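You operate a simulated robot arm through the tools that you are given. There is no shell and no other tool. Be economical: measure what you need, move in short steps, check, and stop when the job is done.

You are at the controls of a simulated two-armed robot. One attempt, no reset.

Task
Screw the paddles home on both stirrer shafts, each in the holder block.
Fine: hold the shaft by its sleeve; the first one goes to the white stand.
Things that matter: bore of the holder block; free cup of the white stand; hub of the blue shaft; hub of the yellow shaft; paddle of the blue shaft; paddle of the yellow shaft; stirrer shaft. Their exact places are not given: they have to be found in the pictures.

Only the result counts: the job must be done as asked and must still hold three seconds after the hand-in. Knocking over, shifting, dropping, spilling or breaking anything else fails it.

Robot
Two 6-joint arms with two-finger parallel grippers on one trunk, on a base that drives. Base frame: it is fixed to the floor where the robot stands at the start and does not move with it; the origin is under the middle of the robot, x ahead of it, y to its left, z up; the surface under the hand at the start is at about z = 0.9. Units: m, degrees, N and s.
The left shoulder is at the start at [0.28, 0.185, 1.23], the right one opposite. With the tool pointing down near the work surface each hand reaches from about 0.52 to 0.92 m from the robot's upright axis, wherever it stands, measured 20 degrees to its own side. Places, roughly: bore of the holder block [0.7, 0, 0.9]; free cup of the white stand [0.7, 0.4, 0.9]; hub of the blue shaft [0.7, 0, 1.2]; hub of the yellow shaft [0.7, 0.3, 1.2]; paddle of the blue shaft [0.7, 0, 1.2]; paddle of the yellow shaft [0.7, 0.3, 1.2]; stirrer shaft (4x4x26 cm) [0.7, 0.3, 1]. Payload 1.57 kg a hand.
The TCP of each hand is the grasp point between the finger pads, 0.03 m short of the fingertips. In the tool frame z runs along the fingers and y along their closing line. Largest opening 0.08 m; finger width 0.017, thickness 0.012; the body of the gripper, 0.04 by 0.082 m, starts 0.08 m behind the TCP.
Orientation is that of the tool frame in the base frame, as a unit quaternion [x, y, z, w]. With the fingers straight down and closing along the base's y, the tool's x points along the base's -x, its y along +y and its z along -z.

Tools
- The arms move only by the tool step_arm. It takes "left_commands", "right_commands" or both (then of equal length, played together; a hand with none holds still); each is one flat list of numbers, 7 for each row, row after row: the opening in per cent of the stroke, from 0 (shut) to 100 (fully open), then the shift along the base's x, y, z in m, then the turn, a rotation vector about the base's x, y, z in rad. In form: [hand, x, y, z, ax, ay, az, hand, x, y, z, ax, ay, az, ...]. A call has 1 to 12 rows; each row is the pose to reach, as a shift and turn from the pose commanded when the call began. A row lasts 0.2 s, in which the tool goes at most 0.05 m and 8.6 degrees; a call with a longer step from one row to the next is refused whole, and so is a gripper value outside its range. A pose out of reach is approached as far as the arm can. The call stops where the force on the tool passes 50 N (or 10 N more than at its start, if that is more) or the arm is blocked; 0.2 s more then pass. Each finger travels about 0.153 m/s and halts on what it meets, pressing with about 31 N; the grip force reading is that of the motor and also rises with nothing between the fingers. The clock runs only during rows and for 0.2 s after the last one: add rows that repeat a pose to give the fingers time. It gives the time, the measured TCP pose, the force on the tool (base axes), the opening and the grip force at its end, in the units of the frame above (readings bear some noise), with the torque about the TCP (base axes, N m) and any sound that the robot's microphone picked up, and new pictures: "views" is both (left out), scene, wrist or none (wrist: the cameras of the hands that moved).
- Cameras (640 x 400 px; columns grow to the right, rows downward): "scene" is now at [0.2488, 0.0145, 1.694]; the picture's right is [0.15, -0.99, 0.00], its down [-0.52, -0.08, -0.85] and it looks along [0.84, 0.12, -0.53] (base axes); focal length 267 px, centre (320, 200). "left" rides on the left gripper at [0.072, 0.007, -0.122] in its tool frame; the picture's right is [-0.09, 1.00, 0.00], its down [-0.84, -0.08, -0.54] and it looks along [-0.54, -0.05, 0.84] (tool axes); focal length 238 px, centre (320, 200). "right" rides on the right gripper at [0.072, -0.007, -0.122] in its tool frame; the picture's right is [0.09, 1.00, 0.00], its down [-0.84, 0.08, -0.54] and it looks along [-0.54, 0.05, 0.84] (tool axes); focal length 238 px, centre (320, 200).
- raise_lower(by): slides the trunk up (or, below 0, down) by that many m; the arms and the scene camera ride with it, the base frame stays. It gives what a move gives, with no picture.
- base_move(legs): drives the robot by 1 to 6 legs, each [ahead, turn to the left] in m and degrees, along the robot's own axes; the way and the turn of a leg run together, so that a leg with both is an arc; at most 1.5 m and 180 degrees a leg. The arms and the cameras ride along, it lands a little off, and it stops where it bumps. It gives what a move gives, and a new picture of the scene camera.
- aim_head(pan, tilt): turns the head with the scene camera to pan (to the left, within 86 degrees either way) and tilt (down, from -29 to 69), counted from straight ahead of the robot. It gives what a move gives, and a new picture of the scene camera.
- measure_at(camera, pixels): for up to 12 pixels [column, row] of the newest picture of that camera ("zoom" is the newest enlarged one), the place [x, y, z] in the base frame of the surface seen there, good to about 0.003 m. No time passes.
- zoom(camera, box): a new picture of the part [left, top, right, bottom] of that camera's present view, enlarged. No time passes.
- hand_in(): hands the job in; it is judged then, once.

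Keep the steps short. Do not move on a guess: measure, check each grasp and each placing, and mend mistakes. In all there are 80 turns and 260 pictures (those below and enlarged ones count). Leave the grippers open and the arms clear of the work at the hand-in unless told otherwise, and finish with a single line.

The tools are called after "Call:" as a command line: name --argument value ..., lists and objects as JSON in quotes. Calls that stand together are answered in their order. step_arm: Moves the arms, as the interface text tells. Its arguments: {"type":"object","properties":{"left_commands":{"type":"array","items":{"type":"number"}},"right_commands":{"type":"array","items":{"type":"number"}},"views":{"type":"string","enum":["both","scene","wrist","none"]}},"required":[]} The other tools are called the same way: raise_lower (by) slides the trunk up or down; base_move (legs) drives the base; aim_head (pan, tilt) turns the head that bears the scene camera; measure_at (camera, pixels) gives the place of the surface under pixels of a picture; zoom (camera, box) takes an enlarged picture of a part of a camera's view; hand_in () hands the job in.

At the start:

```text
time_s: 0.0
left_position: [0.5089, 0.3362, 1.5186]
left_orientation: [0.001, 1.0, 0.0, 0.0]
left_contact_force: [-0.6, 0.5, 0.9]
left_moment: [0.02, 0.03, 0.01]
left_width: 0.0802
left_gripper_force: 0.0
right_position: [0.5815, -0.1705, 1.5456]
right_orientation: [0.0, 1.0, 0.0, 0.0]
right_contact_force: [0.3, 0.7, 0.0]
right_moment: [-0.02, -0.01, -0.01]
right_width: 0.0797
right_gripper_force: 0.1
trunk travel left (down, up): [-0.925, 0.065]
robot x, y, heading: [-0.0024, 0.0007, -0.3]
head pan, tilt: [8.4, 31.8]
```

scene: 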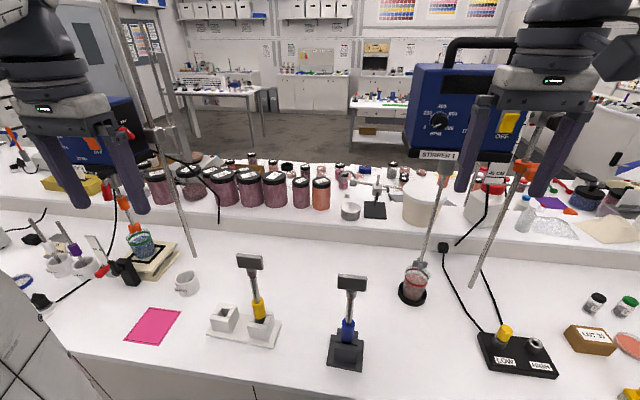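
right: 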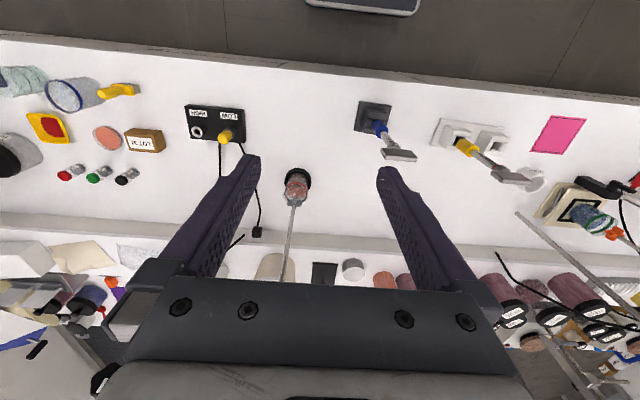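
left: 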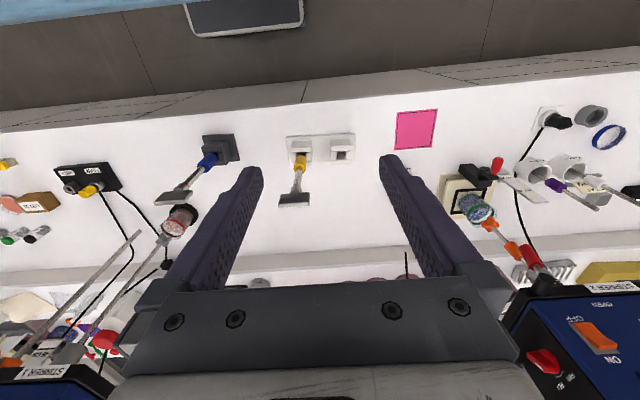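

I see the blue shaft in the black holder (about 348,320) and the yellow shaft in the white stand (about 255,300), with the free cup at about (226,316). I'll enlarge both.

Call:
zoom --camera "scene" --box '[300, 260, 396, 380]'

Call:
zoom --camera "scene" --box '[196, 240, 296, 360]'

Call:
measure_at --camera "scene" --pixels '[[352, 277], [339, 283], [365, 284], [350, 300], [348, 324], [347, 345], [250, 256], [238, 262], [260, 308], [258, 326], [226, 318], [300, 350]]'

```text
3.33 times, centred on (348, 320) of scene
```

zoom: 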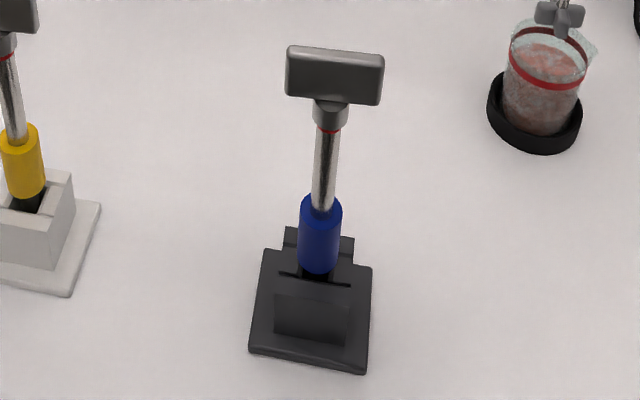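

```text
3.33 times, centred on (246, 300) of scene
```

zoom: 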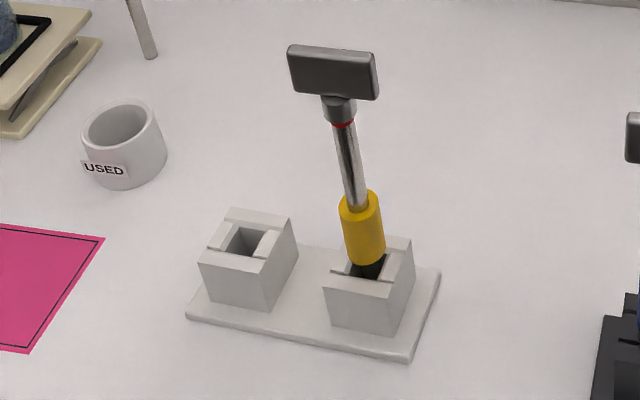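

```text
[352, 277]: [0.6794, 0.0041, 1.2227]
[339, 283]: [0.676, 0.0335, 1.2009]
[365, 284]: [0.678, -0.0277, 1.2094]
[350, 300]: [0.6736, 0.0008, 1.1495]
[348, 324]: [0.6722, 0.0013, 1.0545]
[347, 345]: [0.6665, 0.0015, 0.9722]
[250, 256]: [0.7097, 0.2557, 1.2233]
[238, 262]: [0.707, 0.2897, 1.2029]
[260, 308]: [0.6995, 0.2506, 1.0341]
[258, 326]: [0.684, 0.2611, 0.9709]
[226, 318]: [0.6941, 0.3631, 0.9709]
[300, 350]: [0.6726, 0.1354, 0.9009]
```

I'll look closer at the hubs and the bore and cup.

Call:
zoom --camera "scene" --box '[332, 268, 372, 310]'

Call:
zoom --camera "scene" --box '[325, 315, 370, 375]'

Call:
zoom --camera "scene" --box '[205, 295, 285, 350]'

Call:
zoom --camera "right" --box '[340, 90, 430, 170]'

Call:
zoom --camera "left" --box '[275, 120, 365, 215]'

```text
9.52 times, centred on (352, 289) of scene
```

zoom: 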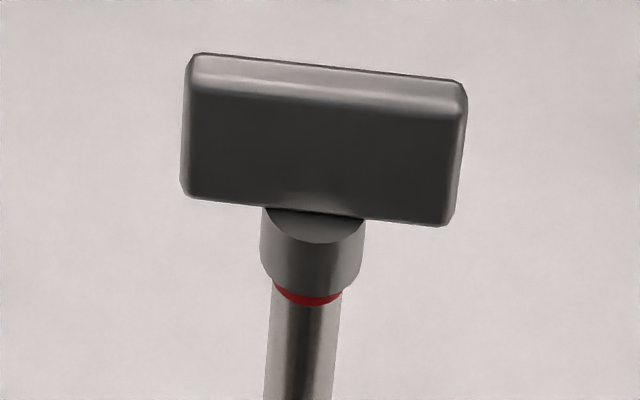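

```text
6.67 times, centred on (348, 345) of scene
```

zoom: 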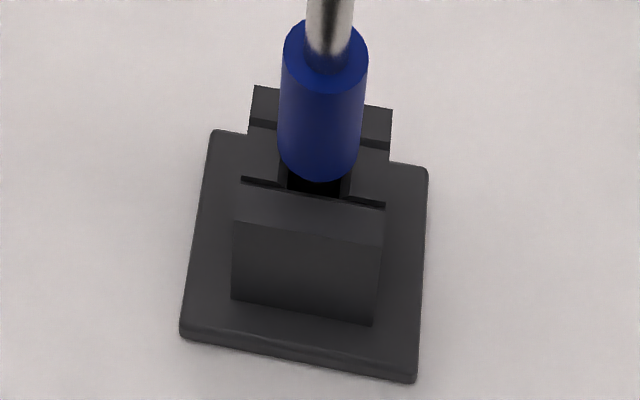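

```text
7.27 times, centred on (245, 322) of scene
```

zoom: 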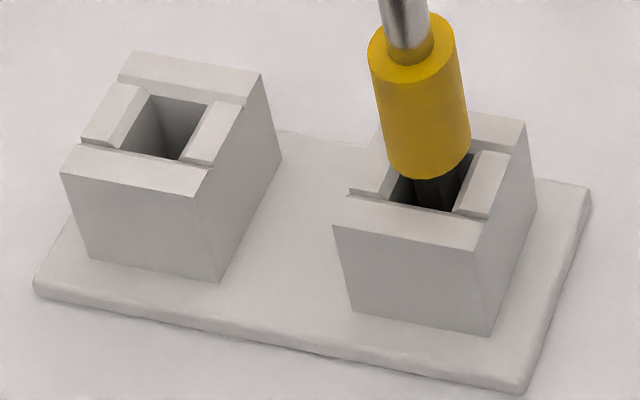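

```text
5.00 times, centred on (385, 130) of right
```

zoom: 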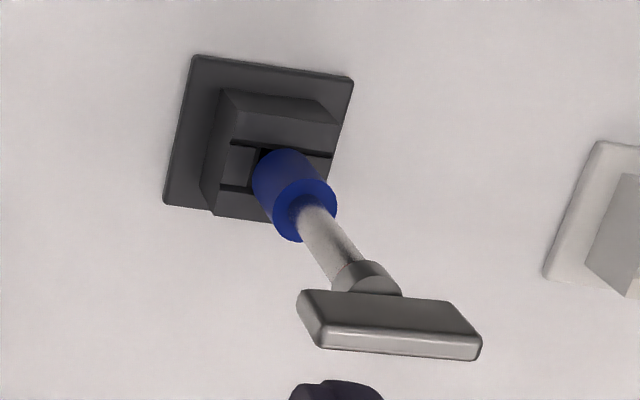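

```text
4.21 times, centred on (320, 168) of left
```

zoom: 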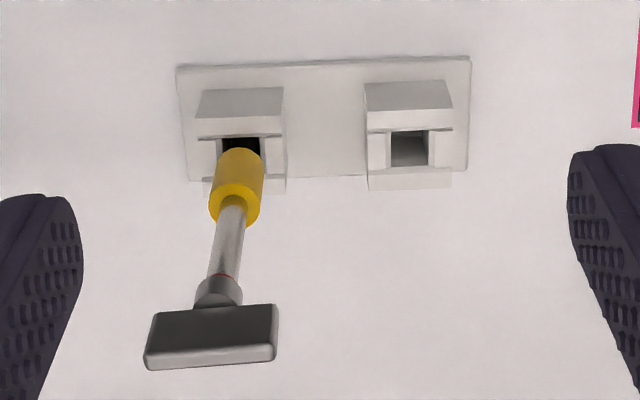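

Call:
zoom --camera "scene" --box '[205, 295, 285, 350]'

Call:
measure_at --camera "zoom" --pixels '[[135, 52], [258, 75], [62, 172], [192, 196], [152, 97], [207, 106], [180, 158], [124, 150], [168, 130], [335, 228], [474, 250], [415, 160]]'

Call:
zoom --camera "scene" --box '[325, 265, 370, 375]'

Call:
measure_at --camera "zoom" --pixels '[[282, 48], [370, 58], [278, 92], [364, 104], [318, 128], [316, 150], [314, 180], [310, 230], [306, 260], [228, 302], [306, 312], [344, 318]]'

```text
7.27 times, centred on (245, 322) of scene
```

zoom: 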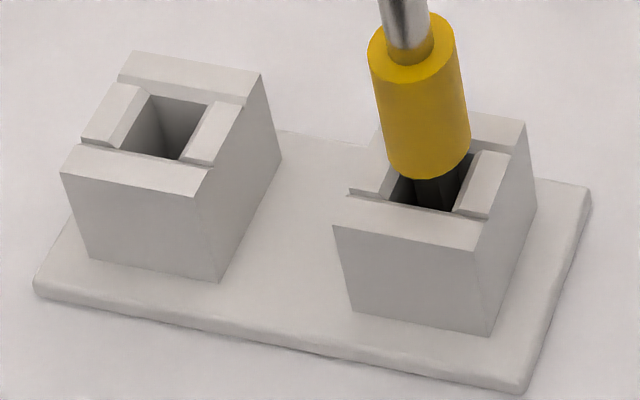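

```text
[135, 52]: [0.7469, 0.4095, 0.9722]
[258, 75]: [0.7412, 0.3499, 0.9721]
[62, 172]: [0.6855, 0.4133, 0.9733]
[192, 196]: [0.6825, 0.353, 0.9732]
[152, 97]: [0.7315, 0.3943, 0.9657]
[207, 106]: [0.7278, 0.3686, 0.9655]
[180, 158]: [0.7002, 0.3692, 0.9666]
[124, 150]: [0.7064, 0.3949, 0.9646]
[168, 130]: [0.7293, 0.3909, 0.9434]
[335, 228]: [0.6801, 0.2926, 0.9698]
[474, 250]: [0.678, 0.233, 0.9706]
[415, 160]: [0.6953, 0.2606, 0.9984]
```

```text
3.64 times, centred on (348, 320) of scene
```

zoom: 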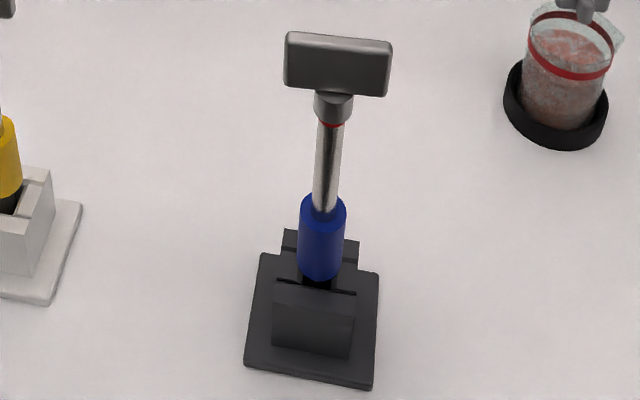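

```text
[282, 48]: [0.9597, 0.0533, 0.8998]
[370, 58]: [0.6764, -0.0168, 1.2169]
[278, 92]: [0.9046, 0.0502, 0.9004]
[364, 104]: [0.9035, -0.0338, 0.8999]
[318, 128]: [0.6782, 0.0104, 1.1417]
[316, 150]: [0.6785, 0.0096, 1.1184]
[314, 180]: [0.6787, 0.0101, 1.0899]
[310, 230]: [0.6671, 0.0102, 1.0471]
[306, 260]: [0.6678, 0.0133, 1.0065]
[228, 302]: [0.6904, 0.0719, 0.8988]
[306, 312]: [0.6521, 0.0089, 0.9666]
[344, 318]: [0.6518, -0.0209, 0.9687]
```

I'll check the stirrer motors' position for clearance before moving the right hand above the blue paddle.

Call:
measure_at --camera "scene" --pixels '[[430, 140], [440, 155], [430, 230], [412, 295], [510, 190], [478, 280], [85, 140], [190, 235], [503, 350], [345, 285], [351, 275]]'

Call:
measure_at --camera "right" --pixels '[[387, 158], [404, 160], [397, 156], [385, 150], [416, 155]]'

```text
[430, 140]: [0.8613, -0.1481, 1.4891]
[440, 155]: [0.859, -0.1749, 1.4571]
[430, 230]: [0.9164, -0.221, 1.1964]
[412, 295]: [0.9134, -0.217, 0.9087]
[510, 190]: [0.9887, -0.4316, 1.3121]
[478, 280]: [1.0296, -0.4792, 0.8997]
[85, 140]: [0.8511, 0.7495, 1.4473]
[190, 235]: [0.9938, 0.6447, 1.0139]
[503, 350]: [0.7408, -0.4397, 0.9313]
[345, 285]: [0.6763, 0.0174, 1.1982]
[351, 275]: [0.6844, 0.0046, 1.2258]
```

```text
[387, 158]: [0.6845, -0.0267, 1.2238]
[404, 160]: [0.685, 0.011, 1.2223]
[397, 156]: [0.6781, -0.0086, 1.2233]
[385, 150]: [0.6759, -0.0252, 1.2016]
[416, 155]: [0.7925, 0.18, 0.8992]
```

Clear of the motor (x > 0.85). I'll bring the right hand to 10 cm above the blue paddle while turning it +90° so that the fingers close along x.

Call:
step_arm --right_commands '[100, 0.009, 0.014, -0.019, 0, 0, 0.131, 100, 0.017, 0.029, -0.038, 0, 0, 0.262, 100, 0.026, 0.043, -0.056, 0, 0, 0.393, 100, 0.035, 0.058, -0.075, 0, 0, 0.524, 100, 0.043, 0.072, -0.094, 0, 0, 0.654, 100, 0.052, 0.086, -0.113, 0, 0, 0.785, 100, 0.06, 0.1, -0.132, 0, 0, 0.916, 100, 0.069, 0.115, -0.15, 0, 0, 1.047, 100, 0.078, 0.13, -0.169, 0, 0, 1.178, 100, 0.086, 0.144, -0.188, 0, 0, 1.309, 100, 0.095, 0.158, -0.207, 0, 0, 1.44, 100, 0.1035, 0.1725, -0.2256, 0, 0, 1.571]'

```text
time_s: 2.6
left_position: [0.5084, 0.3353, 1.5189]
left_orientation: [0.0, 1.0, 0.0, 0.0]
left_contact_force: [0.4, -0.1, 0.0]
left_moment: [-0.01, 0.01, 0.01]
left_width: 0.0799
left_gripper_force: 0.0
right_position: [0.6849, 0.0017, 1.3176]
right_orientation: [0.708, -0.706, 0.0, 0.0]
right_contact_force: [0.0, -0.4, -0.6]
right_moment: [0.0, 0.03, 0.0]
right_width: 0.0801
right_gripper_force: 0.1
trunk travel left (down, up): [-0.925, 0.065]
robot x, y, heading: [-0.0034, -0.0005, -0.2]
head pan, tilt: [8.4, 31.8]
```

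scene: 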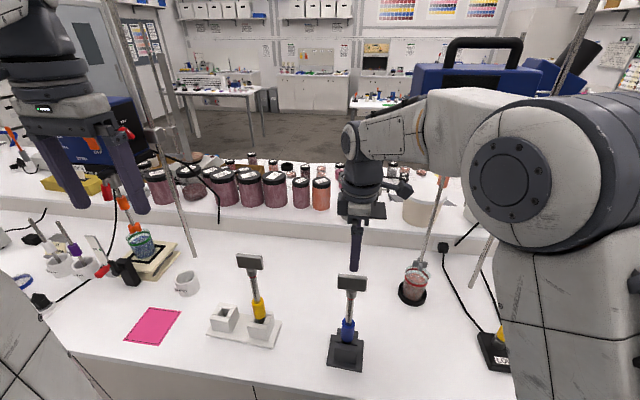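
right: 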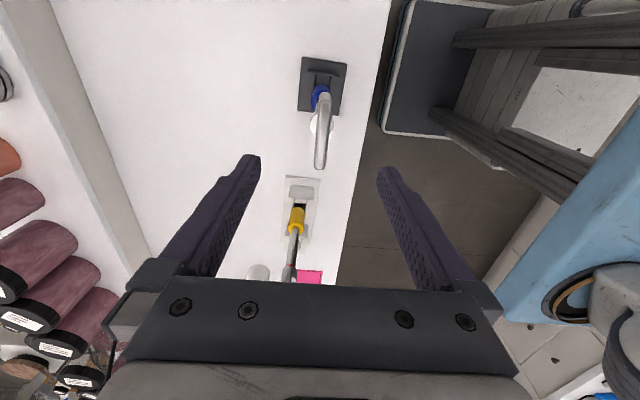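

The paddle is seen end-on at about (320,150) between the fingers. I'll measure its alignment.

Call:
zoom --camera "right" --box '[285, 50, 355, 180]'

Call:
measure_at --camera "right" --pixels '[[318, 166], [323, 166], [320, 160], [322, 140], [318, 150], [325, 150], [323, 102], [329, 102], [326, 110], [320, 92]]'

Call:
zoom --camera "scene" --box '[325, 225, 385, 305]'

```text
3.08 times, centred on (320, 115) of right
```

zoom: 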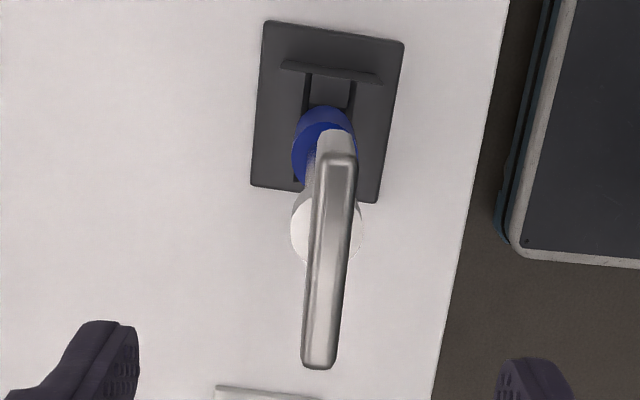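

```text
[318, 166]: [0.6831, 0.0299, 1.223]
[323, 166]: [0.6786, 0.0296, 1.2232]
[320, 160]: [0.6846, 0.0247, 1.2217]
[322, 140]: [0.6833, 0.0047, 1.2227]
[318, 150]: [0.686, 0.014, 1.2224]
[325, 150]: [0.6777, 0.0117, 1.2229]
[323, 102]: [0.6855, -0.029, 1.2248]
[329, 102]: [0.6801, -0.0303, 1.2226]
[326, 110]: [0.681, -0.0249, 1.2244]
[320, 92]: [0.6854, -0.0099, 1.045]
```

```text
5.00 times, centred on (355, 265) of scene
```

zoom: 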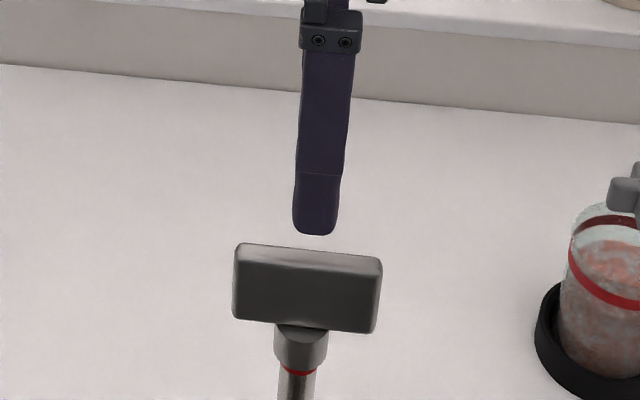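

Call:
measure_at --camera "zoom" --pixels '[[250, 316], [270, 319], [360, 328], [300, 350], [300, 360], [298, 372], [298, 385], [240, 262], [375, 275]]'

```text
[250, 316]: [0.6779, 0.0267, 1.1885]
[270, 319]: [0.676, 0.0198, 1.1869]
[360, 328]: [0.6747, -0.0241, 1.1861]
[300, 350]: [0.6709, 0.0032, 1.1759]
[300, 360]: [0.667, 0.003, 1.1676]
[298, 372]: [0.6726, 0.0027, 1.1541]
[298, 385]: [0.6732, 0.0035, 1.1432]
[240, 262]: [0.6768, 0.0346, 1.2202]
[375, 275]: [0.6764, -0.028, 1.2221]
```

Paddle spans z 1.186–1.223, ~1 cm thick, centred near (0.682, 0.001). I'll descend to TCP z 1.219 and close.

Call:
step_arm --right_commands '[100, -0.003, 0, -0.035, 0, 0, 0, 100, -0.003, 0, -0.07, 0, 0, 0, 100, -0.003, -0.0005, -0.0986, 0, 0, 0, 100, -0.003, -0.0005, -0.0986, 0, 0, 0, 50, -0.003, -0.0005, -0.0986, 0, 0, 0, 0, -0.003, -0.0005, -0.0986, 0, 0, 0, 0, -0.003, -0.0005, -0.0986, 0, 0, 0]'

```text
time_s: 4.2
left_position: [0.5081, 0.3369, 1.5185]
left_orientation: [-0.001, 1.0, -0.001, -0.001]
left_contact_force: [-0.5, 0.4, 0.3]
left_moment: [-0.04, -0.01, -0.02]
left_width: 0.08
left_gripper_force: 0.0
right_position: [0.6802, 0.0016, 1.2212]
right_orientation: [0.707, -0.707, 0.0, -0.001]
right_contact_force: [-0.2, 0.2, 0.3]
right_moment: [-0.04, -0.18, -0.04]
right_width: 0.0112
right_gripper_force: 28.4
trunk travel left (down, up): [-0.925, 0.065]
robot x, y, heading: [0.0012, 0.0015, 0.2]
head pan, tilt: [8.4, 31.8]
```

scene: 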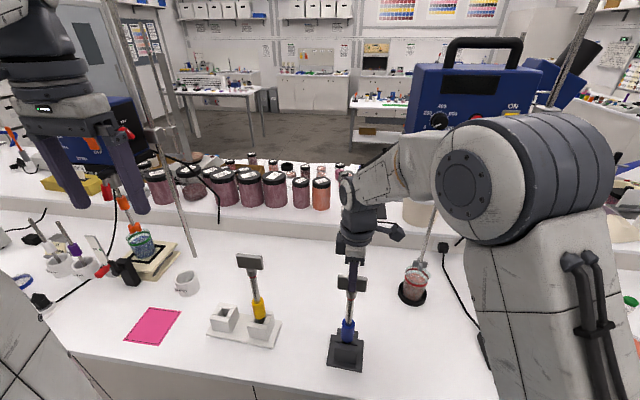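
right: 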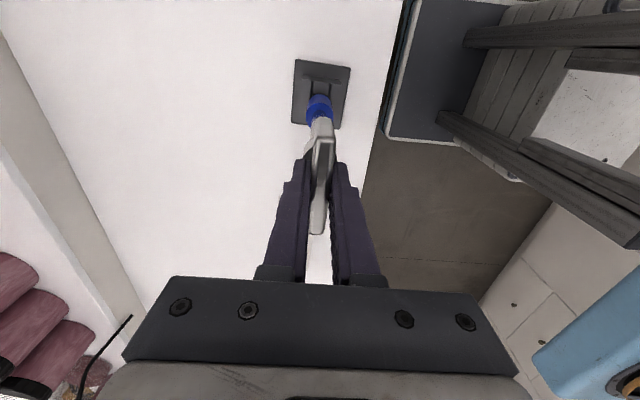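

The paddle is held (width 11 mm, grip 28 N). I'll turn it clockwise by ~50° and watch the torque.

Call:
step_arm --right_commands '[0, 0, 0, 0, 0, 0, -0.145, 0, 0, 0, 0, 0, 0, -0.29, 0, 0, 0, 0, 0, 0, -0.435, 0, 0, 0, -0.0005, 0, 0, -0.58, 0, 0, 0, -0.0005, 0, 0, -0.725, 0, 0, 0, -0.0005, 0, 0, -0.87]' --views "wrist"

Call:
zoom --camera "scene" --box '[320, 250, 380, 380]'

```text
time_s: 5.6
left_position: [0.5087, 0.3355, 1.5179]
left_orientation: [0.0, 1.0, 0.0, 0.0]
left_contact_force: [-0.1, 0.5, 0.1]
left_moment: [-0.01, -0.01, 0.0]
left_width: 0.0801
left_gripper_force: 0.0
right_position: [0.6809, 0.0011, 1.2217]
right_orientation: [-0.342, 0.94, 0.0, -0.001]
right_contact_force: [0.3, 0.5, -0.1]
right_moment: [-0.02, -0.03, -0.02]
right_width: 0.011
right_gripper_force: 28.7
trunk travel left (down, up): [-0.925, 0.065]
robot x, y, heading: [0.0019, 0.0035, 0.0]
head pan, tilt: [8.4, 31.8]
```

right: 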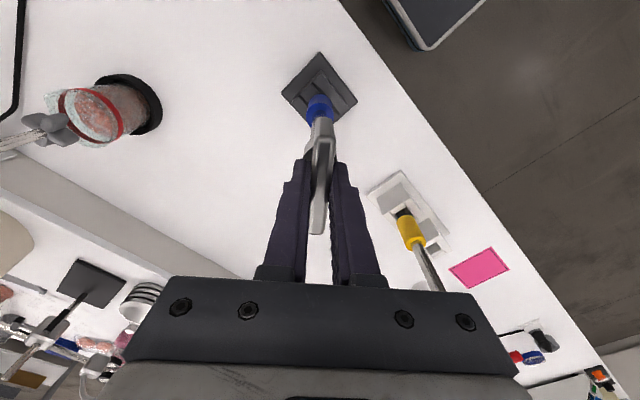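

```text
3.08 times, centred on (350, 315) of scene
```

zoom: 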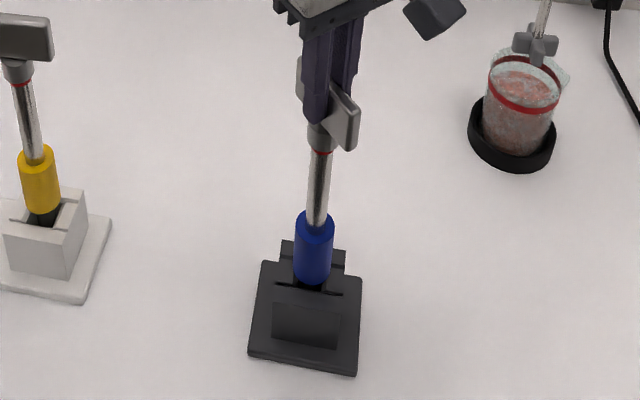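

It turned with nearly no torque and the holder stands still. I'll continue clockwise by 100°.

Call:
step_arm --right_commands '[0, 0, 0, 0, 0, 0, -0.145, 0, 0, 0, 0, 0, 0, -0.29, 0, 0, 0, 0, 0, 0, -0.435, 0, 0, 0, -0.0005, 0, 0, -0.58, 0, 0, 0, -0.0005, 0, 0, -0.725, 0, 0, 0, -0.0005, 0, 0, -0.87, 0, 0, 0, -0.0005, 0, 0, -1.015, 0, 0, 0, -0.0005, 0, 0, -1.16, 0, 0, 0, -0.001, 0, 0, -1.305, 0, 0, 0, -0.001, 0, 0, -1.45, 0, 0, 0, -0.001, 0, 0, -1.595, 0, 0, 0, -0.001, 0, 0, -1.74]' --views "none"

Call:
zoom --camera "scene" --box '[325, 255, 375, 315]'

```text
time_s: 8.2
left_position: [0.5081, 0.3365, 1.5201]
left_orientation: [0.0, 1.0, 0.0, 0.0]
left_contact_force: [-0.8, -0.3, 0.3]
left_moment: [-0.02, 0.0, 0.0]
left_width: 0.0801
left_gripper_force: 0.1
right_position: [0.6822, -0.0001, 1.2199]
right_orientation: [0.498, 0.867, 0.001, 0.0]
right_contact_force: [0.2, 1.0, 4.6]
right_moment: [0.24, 0.14, -0.01]
right_width: 0.0109
right_gripper_force: 28.7
trunk travel left (down, up): [-0.925, 0.065]
robot x, y, heading: [-0.0002, -0.0012, -0.0]
head pan, tilt: [8.4, 31.8]
```

```text
6.67 times, centred on (350, 285) of scene
```

zoom: 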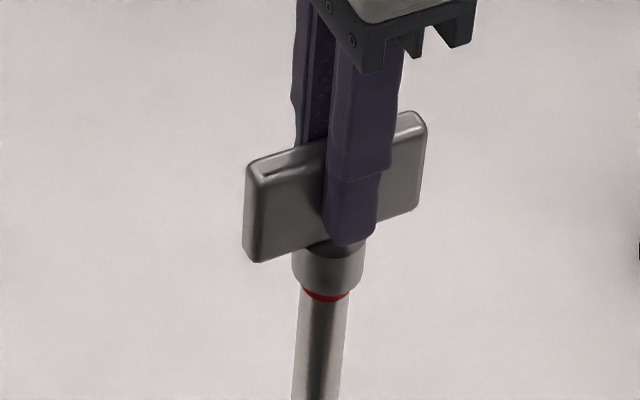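

Slight upward force (4.6 N), so the pitch is small. I'll keep z and turn another 100°.

Call:
step_arm --right_commands '[0, 0, 0, 0, 0, 0, -0.145, 0, 0, 0, 0, 0, 0, -0.29, 0, 0, 0, 0, 0, 0, -0.435, 0, 0, 0, 0, 0, 0, -0.58, 0, 0, 0, 0, 0, 0, -0.725, 0, 0, 0, 0, 0, 0, -0.87, 0, 0, 0, 0, 0, 0, -1.015, 0, 0, 0, 0, 0, 0, -1.16, 0, 0, 0, 0, 0, 0, -1.305, 0, 0, 0, 0, 0, 0, -1.45, 0, 0, 0, 0, 0, 0, -1.595, 0, 0, 0, 0, 0, 0, -1.74]' --views "none"

Call:
zoom --camera "scene" --box '[325, 255, 375, 315]'

```text
time_s: 10.8
left_position: [0.5069, 0.3369, 1.5197]
left_orientation: [0.0, 1.0, 0.0, 0.001]
left_contact_force: [-0.6, 0.2, -0.7]
left_moment: [-0.03, -0.02, -0.03]
left_width: 0.0802
left_gripper_force: 0.0
right_position: [0.6941, -0.0426, 1.2186]
right_orientation: [0.981, 0.195, 0.003, -0.023]
right_contact_force: [-1.1, 5.7, 36.9]
right_moment: [0.97, 0.52, -0.02]
right_width: 0.0148
right_gripper_force: 30.8
right hand out of reach, approached as far as the arm can: row 11, 12
trunk travel left (down, up): [-0.925, 0.065]
robot x, y, heading: [0.0008, 0.0004, 0.1]
head pan, tilt: [8.4, 31.8]
```

```text
6.67 times, centred on (350, 285) of scene
```

zoom: 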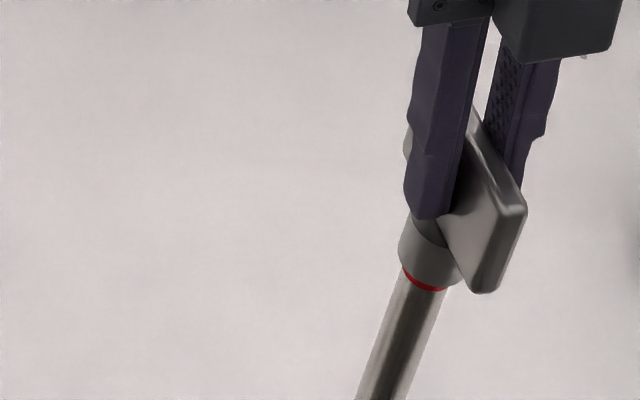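

The wrist reached its limit at the last rows and dragged the shaft sideways. I'll go back at once to the last reachable pose to straighten it.

Call:
step_arm --right_commands '[0, 0, 0, 0.001, 0, 0, 0.145, 0, 0, 0, 0.001, 0, 0, 0.29, 0, 0, 0, 0.001, 0, 0, 0.435, 0, 0, 0, 0.001, 0, 0, 0.435]'

Call:
zoom --camera "scene" --box '[310, 250, 390, 380]'

```text
time_s: 11.8
left_position: [0.5076, 0.3368, 1.5191]
left_orientation: [0.0, 1.0, 0.0, 0.0]
left_contact_force: [-0.2, -0.1, -0.8]
left_moment: [0.03, 0.01, 0.02]
left_width: 0.0803
left_gripper_force: 0.1
right_position: [0.6911, -0.0452, 1.2132]
right_orientation: [0.914, 0.405, -0.007, -0.021]
right_contact_force: [-2.4, 6.0, 10.8]
right_moment: [1.26, 0.62, -0.02]
right_width: 0.014
right_gripper_force: 30.2
trunk travel left (down, up): [-0.925, 0.065]
robot x, y, heading: [0.0023, 0.0009, -0.1]
head pan, tilt: [8.4, 31.8]
```

scene: 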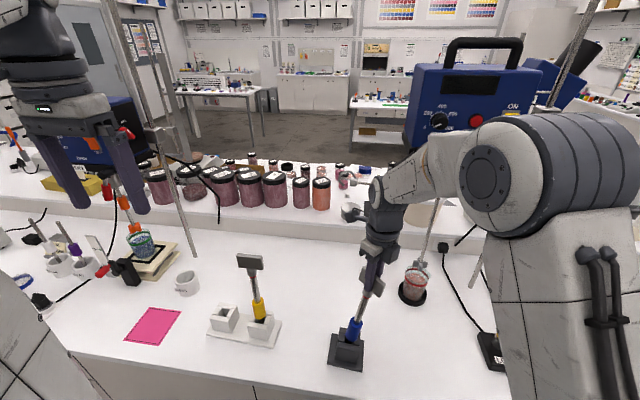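
right: 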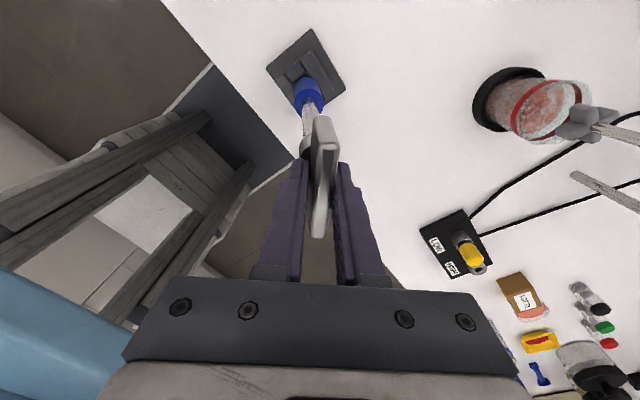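

```text
3.08 times, centred on (350, 315) of scene
```

zoom: 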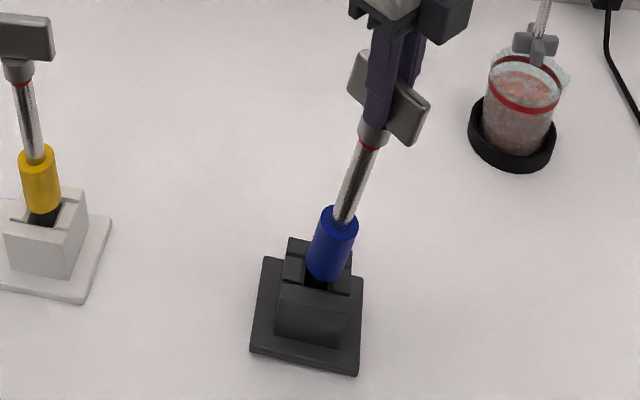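

The hand stayed displaced at y = -0.045. I'll bring it back upright over the bore at (0.682, 0, 1.220) and level the tool.

Call:
step_arm --right_commands '[0, -0.002, 0.012, 0.002, -0.008, -0.008, 0, 0, -0.005, 0.024, 0.004, -0.016, -0.015, 0, 0, -0.007, 0.036, 0.006, -0.025, -0.023, 0, 0, -0.009, 0.0455, 0.0065, -0.033, -0.03, 0, 0, -0.009, 0.0455, 0.0065, -0.033, -0.03, 0]'

Call:
zoom --camera "scene" --box '[310, 250, 390, 380]'

```text
time_s: 13.0
left_position: [0.5082, 0.3349, 1.5186]
left_orientation: [0.001, 1.0, 0.0, 0.0]
left_contact_force: [-0.3, -0.6, 0.1]
left_moment: [0.01, 0.01, -0.02]
left_width: 0.0798
left_gripper_force: 0.1
right_position: [0.6843, -0.0005, 1.2212]
right_orientation: [0.915, 0.403, 0.001, 0.0]
right_contact_force: [0.7, -2.7, -2.7]
right_moment: [-0.79, 0.01, -0.06]
right_width: 0.0116
right_gripper_force: 28.6
trunk travel left (down, up): [-0.925, 0.065]
robot x, y, heading: [-0.0002, -0.0018, -0.0]
head pan, tilt: [8.4, 31.8]
```

scene: 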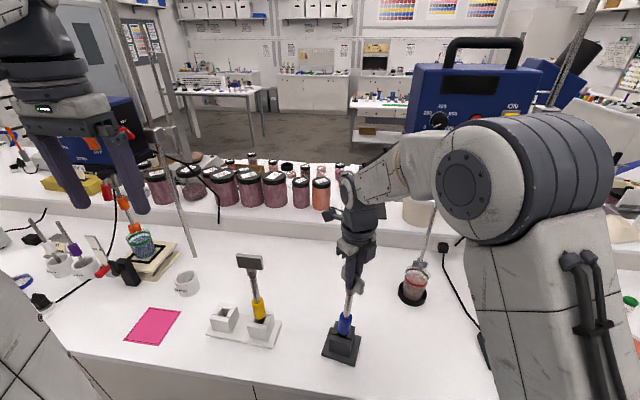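
right: 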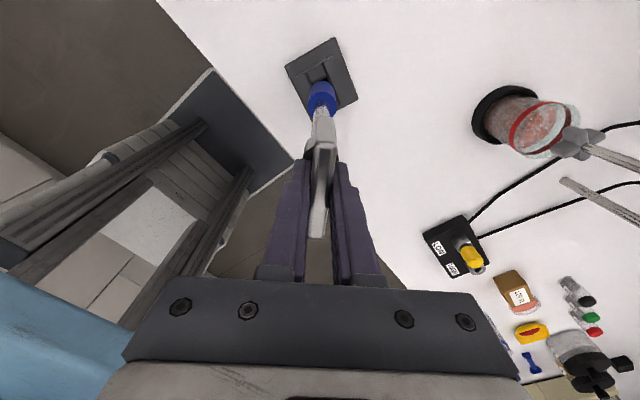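

```text
3.08 times, centred on (350, 315) of scene
```

zoom: 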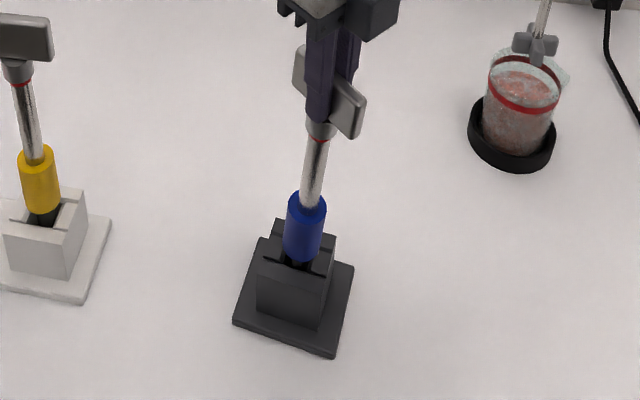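

The holder block appears tipped with the shaft. I'll measure before releasing.

Call:
zoom --camera "scene" --box '[310, 290, 370, 375]'

Call:
measure_at --camera "scene" --pixels '[[324, 353], [352, 363], [334, 328], [359, 334], [345, 340], [342, 328], [349, 295], [351, 285]]'

```text
4.71 times, centred on (340, 332) of scene
```

zoom: 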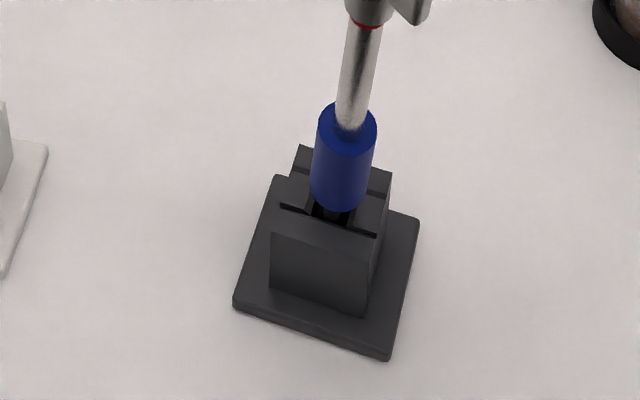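

```text
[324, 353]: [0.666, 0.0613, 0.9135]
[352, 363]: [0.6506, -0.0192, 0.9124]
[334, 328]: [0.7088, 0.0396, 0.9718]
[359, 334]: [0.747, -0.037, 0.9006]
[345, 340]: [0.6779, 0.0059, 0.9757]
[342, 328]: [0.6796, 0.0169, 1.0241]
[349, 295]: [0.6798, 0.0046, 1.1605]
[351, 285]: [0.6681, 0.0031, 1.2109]
```

The holder still stands flat (base corners z≈0.913) but slid about 2 cm and turned ~9°. I'll release the paddle so that the shaft settles, then correct this.

Call:
step_arm --right_commands '[15, 0, 0, 0, 0, 0, 0, 40, 0, 0, 0, 0, 0, 0, 100, 0, 0, 0, 0, 0, 0, 100, 0, 0, 0.03, 0, 0, 0, 100, 0, 0, 0.07, 0, 0, 0]'

Call:
zoom --camera "scene" --box '[310, 250, 390, 380]'

```text
time_s: 14.2
left_position: [0.5073, 0.3361, 1.5191]
left_orientation: [-0.001, 1.0, -0.001, 0.0]
left_contact_force: [-0.6, -0.2, -0.7]
left_moment: [0.0, 0.01, 0.01]
left_width: 0.0801
left_gripper_force: 0.0
right_position: [0.6811, 0.0016, 1.2904]
right_orientation: [0.915, 0.404, 0.002, -0.001]
right_contact_force: [-0.9, -0.5, 0.0]
right_moment: [-0.02, -0.03, -0.02]
right_width: 0.0802
right_gripper_force: 0.0
trunk travel left (down, up): [-0.925, 0.065]
robot x, y, heading: [-0.0004, 0.0028, -0.1]
head pan, tilt: [8.4, 31.8]
```

scene: 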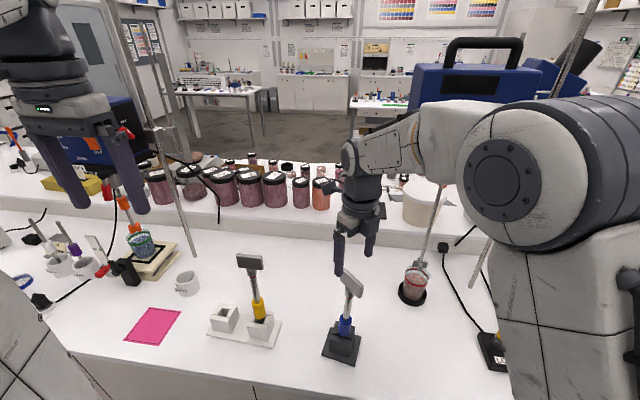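
right: 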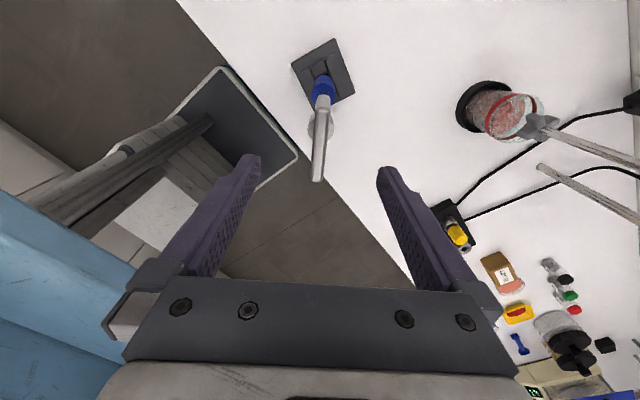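

```text
3.08 times, centred on (350, 315) of scene
```

zoom: 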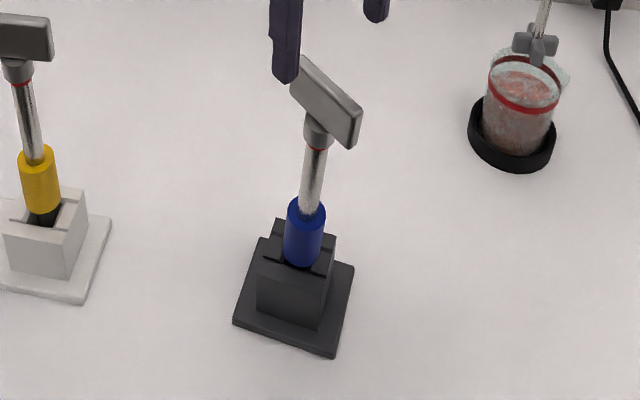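

The shaft has settled upright in the holder. I'll measure its paddle top and sleeve.

Call:
measure_at --camera "zoom" --pixels '[[304, 60], [356, 108], [328, 85], [318, 128], [316, 150], [312, 180], [304, 230], [302, 255], [233, 318], [333, 355], [262, 255], [322, 278]]'

Call:
measure_at --camera "right" --pixels '[[318, 178], [321, 150], [324, 118], [322, 90]]'

Call:
zoom --camera "right" --box '[280, 30, 370, 190]'

```text
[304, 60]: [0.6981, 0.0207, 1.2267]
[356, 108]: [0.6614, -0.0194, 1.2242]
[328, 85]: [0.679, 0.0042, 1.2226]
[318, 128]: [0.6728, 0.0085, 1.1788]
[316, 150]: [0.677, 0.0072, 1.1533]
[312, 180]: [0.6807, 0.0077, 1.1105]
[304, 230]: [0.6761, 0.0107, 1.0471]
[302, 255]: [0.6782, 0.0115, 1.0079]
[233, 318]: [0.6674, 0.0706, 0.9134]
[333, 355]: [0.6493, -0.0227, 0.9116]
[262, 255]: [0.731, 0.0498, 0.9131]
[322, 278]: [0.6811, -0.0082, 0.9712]
```

```text
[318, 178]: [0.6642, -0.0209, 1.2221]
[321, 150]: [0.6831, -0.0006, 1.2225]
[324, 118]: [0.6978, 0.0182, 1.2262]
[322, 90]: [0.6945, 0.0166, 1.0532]
```

```text
2.50 times, centred on (325, 110) of right
```

zoom: 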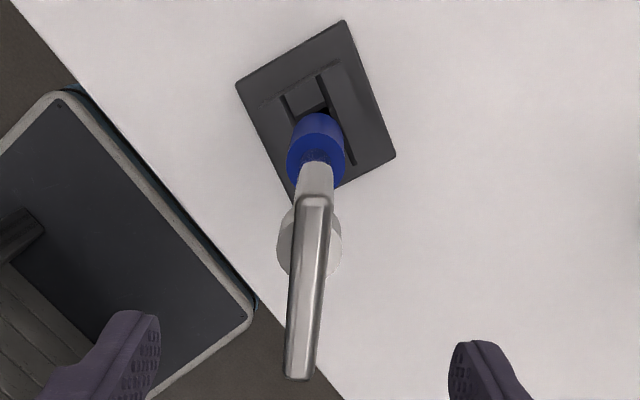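

Call:
zoom --camera "scene" --box '[334, 268, 362, 310]'

Call:
zoom --camera "scene" --box '[236, 248, 264, 290]'

```text
9.52 times, centred on (348, 289) of scene
```

zoom: 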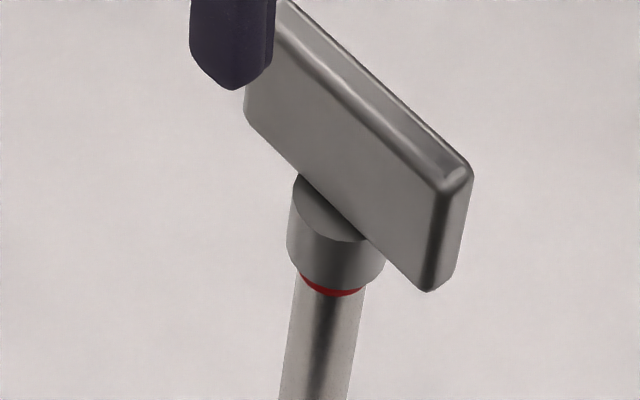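

```text
9.52 times, centred on (250, 269) of scene
```

zoom: 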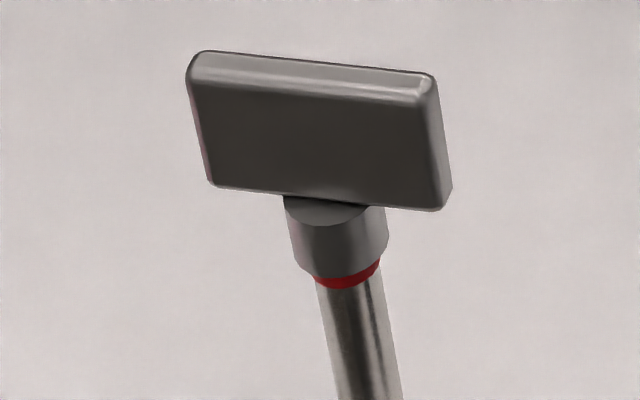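

The shaft now leans ~4° in the bore and the red band is about half covered. I'll steady the shaft with the left hand on its sleeve for the rest. First the right hand goes up and unwinds +102°.

Call:
step_arm --right_commands '[100, 0, 0, 0.03, 0, 0, 0, 100, 0, 0, 0.07, 0, 0, 0.149, 100, 0, 0, 0.1, 0, 0, 0.298, 100, 0, 0, 0.1, 0, 0, 0.447, 100, 0, 0, 0.1, 0, 0, 0.596, 100, 0, 0, 0.1, 0, 0, 0.745, 100, 0, 0, 0.1, 0, 0, 0.894, 100, 0, 0, 0.1, 0, 0, 1.043, 100, 0, 0, 0.1, 0, 0, 1.192, 100, 0, 0, 0.1, 0, 0, 1.341, 100, 0, 0, 0.1, 0, 0, 1.49, 100, 0, 0, 0.1, 0, 0, 1.639]' --views "none"

Call:
base_move --legs '[[-0.13, 0]]'

```text
time_s: 16.8
left_position: [0.5086, 0.3363, 1.5198]
left_orientation: [0.0, 1.0, 0.0, 0.0]
left_contact_force: [1.5, -0.3, 0.5]
left_moment: [0.0, -0.01, -0.02]
left_width: 0.08
left_gripper_force: 0.2
right_position: [0.6825, 0.0004, 1.39]
right_orientation: [0.327, 0.945, 0.002, -0.002]
right_contact_force: [0.2, 0.1, 0.3]
right_moment: [0.01, 0.0, -0.01]
right_width: 0.0798
right_gripper_force: 0.0
trunk travel left (down, up): [-0.925, 0.065]
robot x, y, heading: [0.0024, 0.0036, 0.1]
head pan, tilt: [8.4, 31.8]
```

```text
time_s: 18.1
left_position: [0.3787, 0.3356, 1.5194]
left_orientation: [0.001, 1.0, 0.0, 0.0]
left_contact_force: [0.1, 0.1, -0.5]
left_moment: [-0.01, -0.01, 0.01]
left_width: 0.08
left_gripper_force: 0.1
right_position: [0.5521, -0.0015, 1.3909]
right_orientation: [0.33, 0.944, 0.0, -0.001]
right_contact_force: [0.1, -0.5, -0.3]
right_moment: [-0.02, -0.01, 0.03]
right_width: 0.0799
right_gripper_force: 0.0
trunk travel left (down, up): [-0.925, 0.065]
robot x, y, heading: [-0.133, -0.0038, -0.4]
head pan, tilt: [8.4, 31.8]
```

scene: 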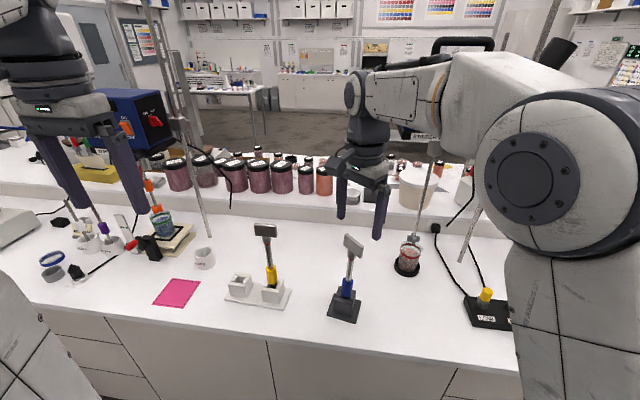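

Now I'll pitch the left hand forward (70°) in free air, to about (0.56, 0.27, 1.30); the right hand unwinds the remaining 86°.

Call:
step_arm --left_commands '[100, 0.018, -0.007, -0.02, 0, -0.123, 0, 100, 0.036, -0.013, -0.04, 0, -0.245, 0, 100, 0.054, -0.02, -0.06, 0, -0.368, 0, 100, 0.072, -0.026, -0.08, 0, -0.49, 0, 100, 0.09, -0.033, -0.1, 0, -0.612, 0, 100, 0.108, -0.04, -0.12, 0, -0.735, 0, 100, 0.126, -0.046, -0.14, 0, -0.858, 0, 100, 0.144, -0.053, -0.16, 0, -0.98, 0, 100, 0.162, -0.06, -0.18, 0, -1.1, 0, 100, 0.18, -0.066, -0.2, 0, -1.222, 0, 100, 0.18, -0.066, -0.22, 0, -1.222, 0]' --right_commands '[100, 0, 0, 0, 0, 0, 0.137, 100, 0, 0, 0, 0, 0, 0.274, 100, 0, 0, 0, 0, 0, 0.411, 100, 0, 0, 0, 0, 0, 0.548, 100, 0, 0, 0, 0, 0, 0.685, 100, 0, 0, 0, 0, 0, 0.822, 100, 0, 0, 0, 0, 0, 0.959, 100, 0, 0, 0, 0, 0, 1.096, 100, 0, 0, 0, 0, 0, 1.233, 100, 0, 0, 0, 0, 0, 1.37, 100, 0, 0, 0, 0, 0, 1.507]'

```text
time_s: 20.5
left_position: [0.5885, 0.277, 1.2995]
left_orientation: [0.001, 0.819, 0.001, 0.574]
left_contact_force: [0.0, 0.3, -0.6]
left_moment: [-0.04, -0.01, -0.01]
left_width: 0.0799
left_gripper_force: 0.1
left hand out of reach, approached as far as the arm can: row 9, 10, 11
right_position: [0.5548, 0.0001, 1.3902]
right_orientation: [-0.406, 0.914, -0.001, -0.001]
right_contact_force: [0.6, 0.3, 0.7]
right_moment: [0.01, 0.01, 0.0]
right_width: 0.0801
right_gripper_force: 0.1
trunk travel left (down, up): [-0.925, 0.065]
robot x, y, heading: [-0.1267, 0.004, -0.1]
head pan, tilt: [8.4, 31.8]
```

scene: 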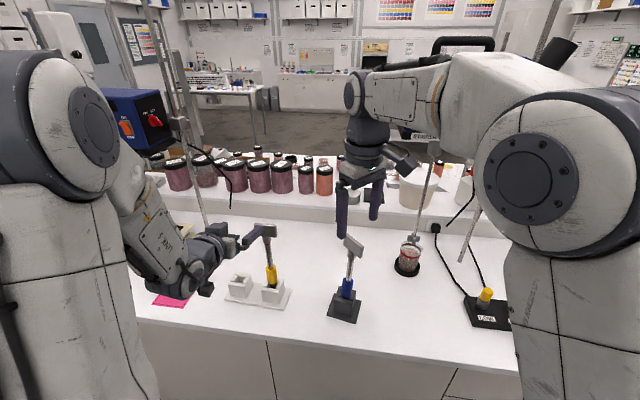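
right: 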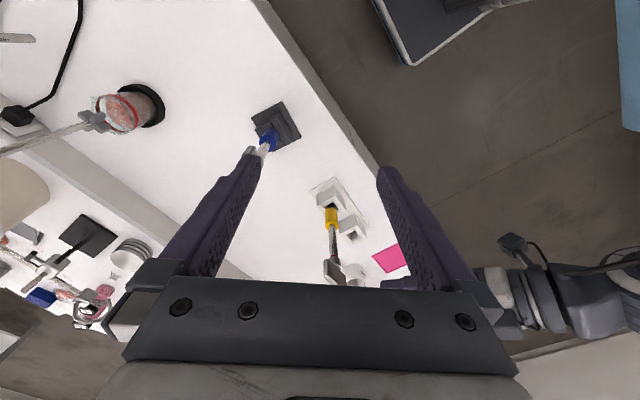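
left: 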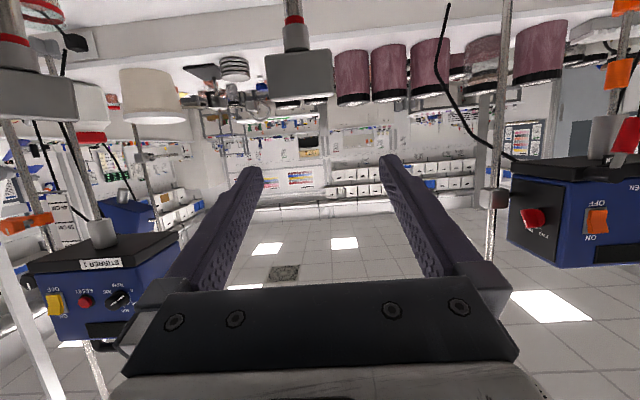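

The hand is horizontal-ish near its folding limit. I'll yaw it -40° and move to the staging point (0.60, 0.10, 1.12); the right hand goes back over the paddle at z 1.39.

Call:
step_arm --left_commands '[100, 0.002, -0.029, -0.03, 0, 0, -0.116, 100, 0.004, -0.059, -0.06, 0, 0, -0.233, 100, 0.006, -0.088, -0.09, 0, 0, -0.349, 100, 0.008, -0.118, -0.12, 0, 0, -0.465, 100, 0.01, -0.147, -0.15, 0, 0, -0.582, 100, 0.0115, -0.177, -0.18, 0, 0, -0.698]' --right_commands '[100, 0.021, 0, 0, 0, 0, 0, 100, 0.042, 0, 0, 0, 0, 0, 100, 0.063, 0, 0, 0, 0, 0, 100, 0.085, 0, 0, 0, 0, 0, 100, 0.106, 0, 0, 0, 0, 0, 100, 0.127, 0, 0, 0, 0, 0]'

```text
time_s: 21.9
left_position: [0.647, 0.1132, 1.1531]
left_orientation: [0.28, 0.772, -0.206, 0.532]
left_contact_force: [-0.1, 0.9, 0.6]
left_moment: [0.0, 0.02, 0.03]
left_width: 0.0799
left_gripper_force: 0.1
left hand out of reach, approached as far as the arm can: row 1, 2, 3, 4, 5, 6
right_position: [0.6714, -0.0032, 1.387]
right_orientation: [-0.404, 0.915, -0.002, -0.003]
right_contact_force: [-0.2, 0.0, 0.8]
right_moment: [-0.02, -0.05, 0.0]
right_width: 0.0803
right_gripper_force: 0.1
right hand out of reach, approached as far as the arm can: row 6
trunk travel left (down, up): [-0.925, 0.065]
robot x, y, heading: [-0.1305, 0.0006, -0.0]
head pan, tilt: [8.4, 31.8]
```

scene: 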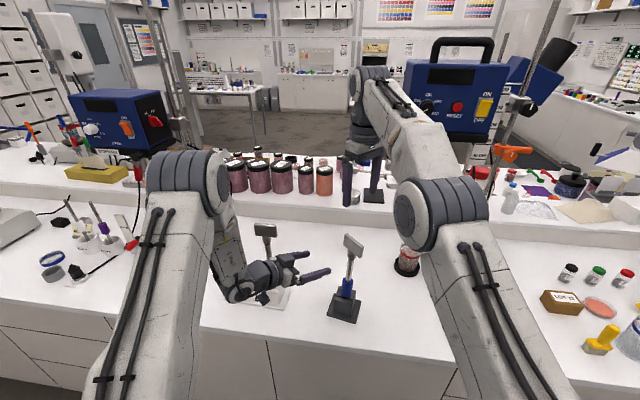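
right: 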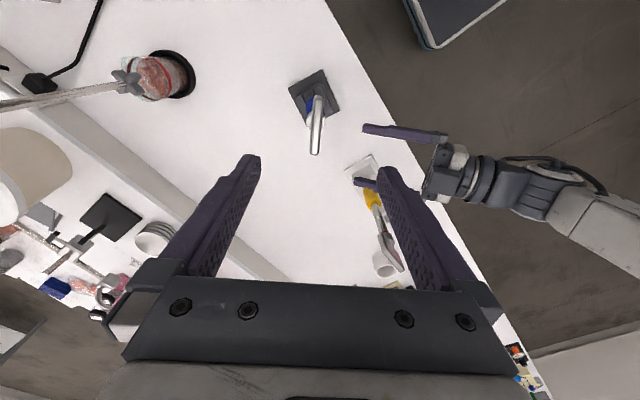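
left: 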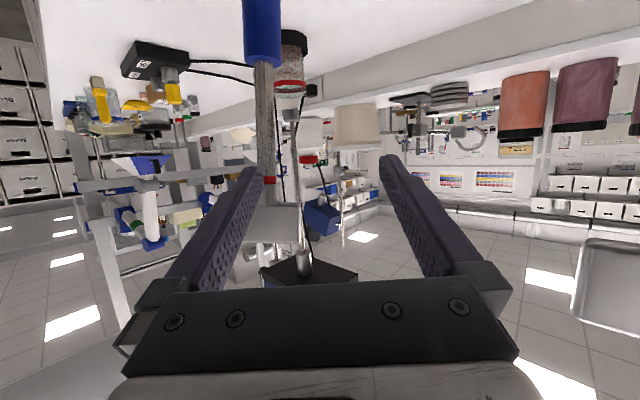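

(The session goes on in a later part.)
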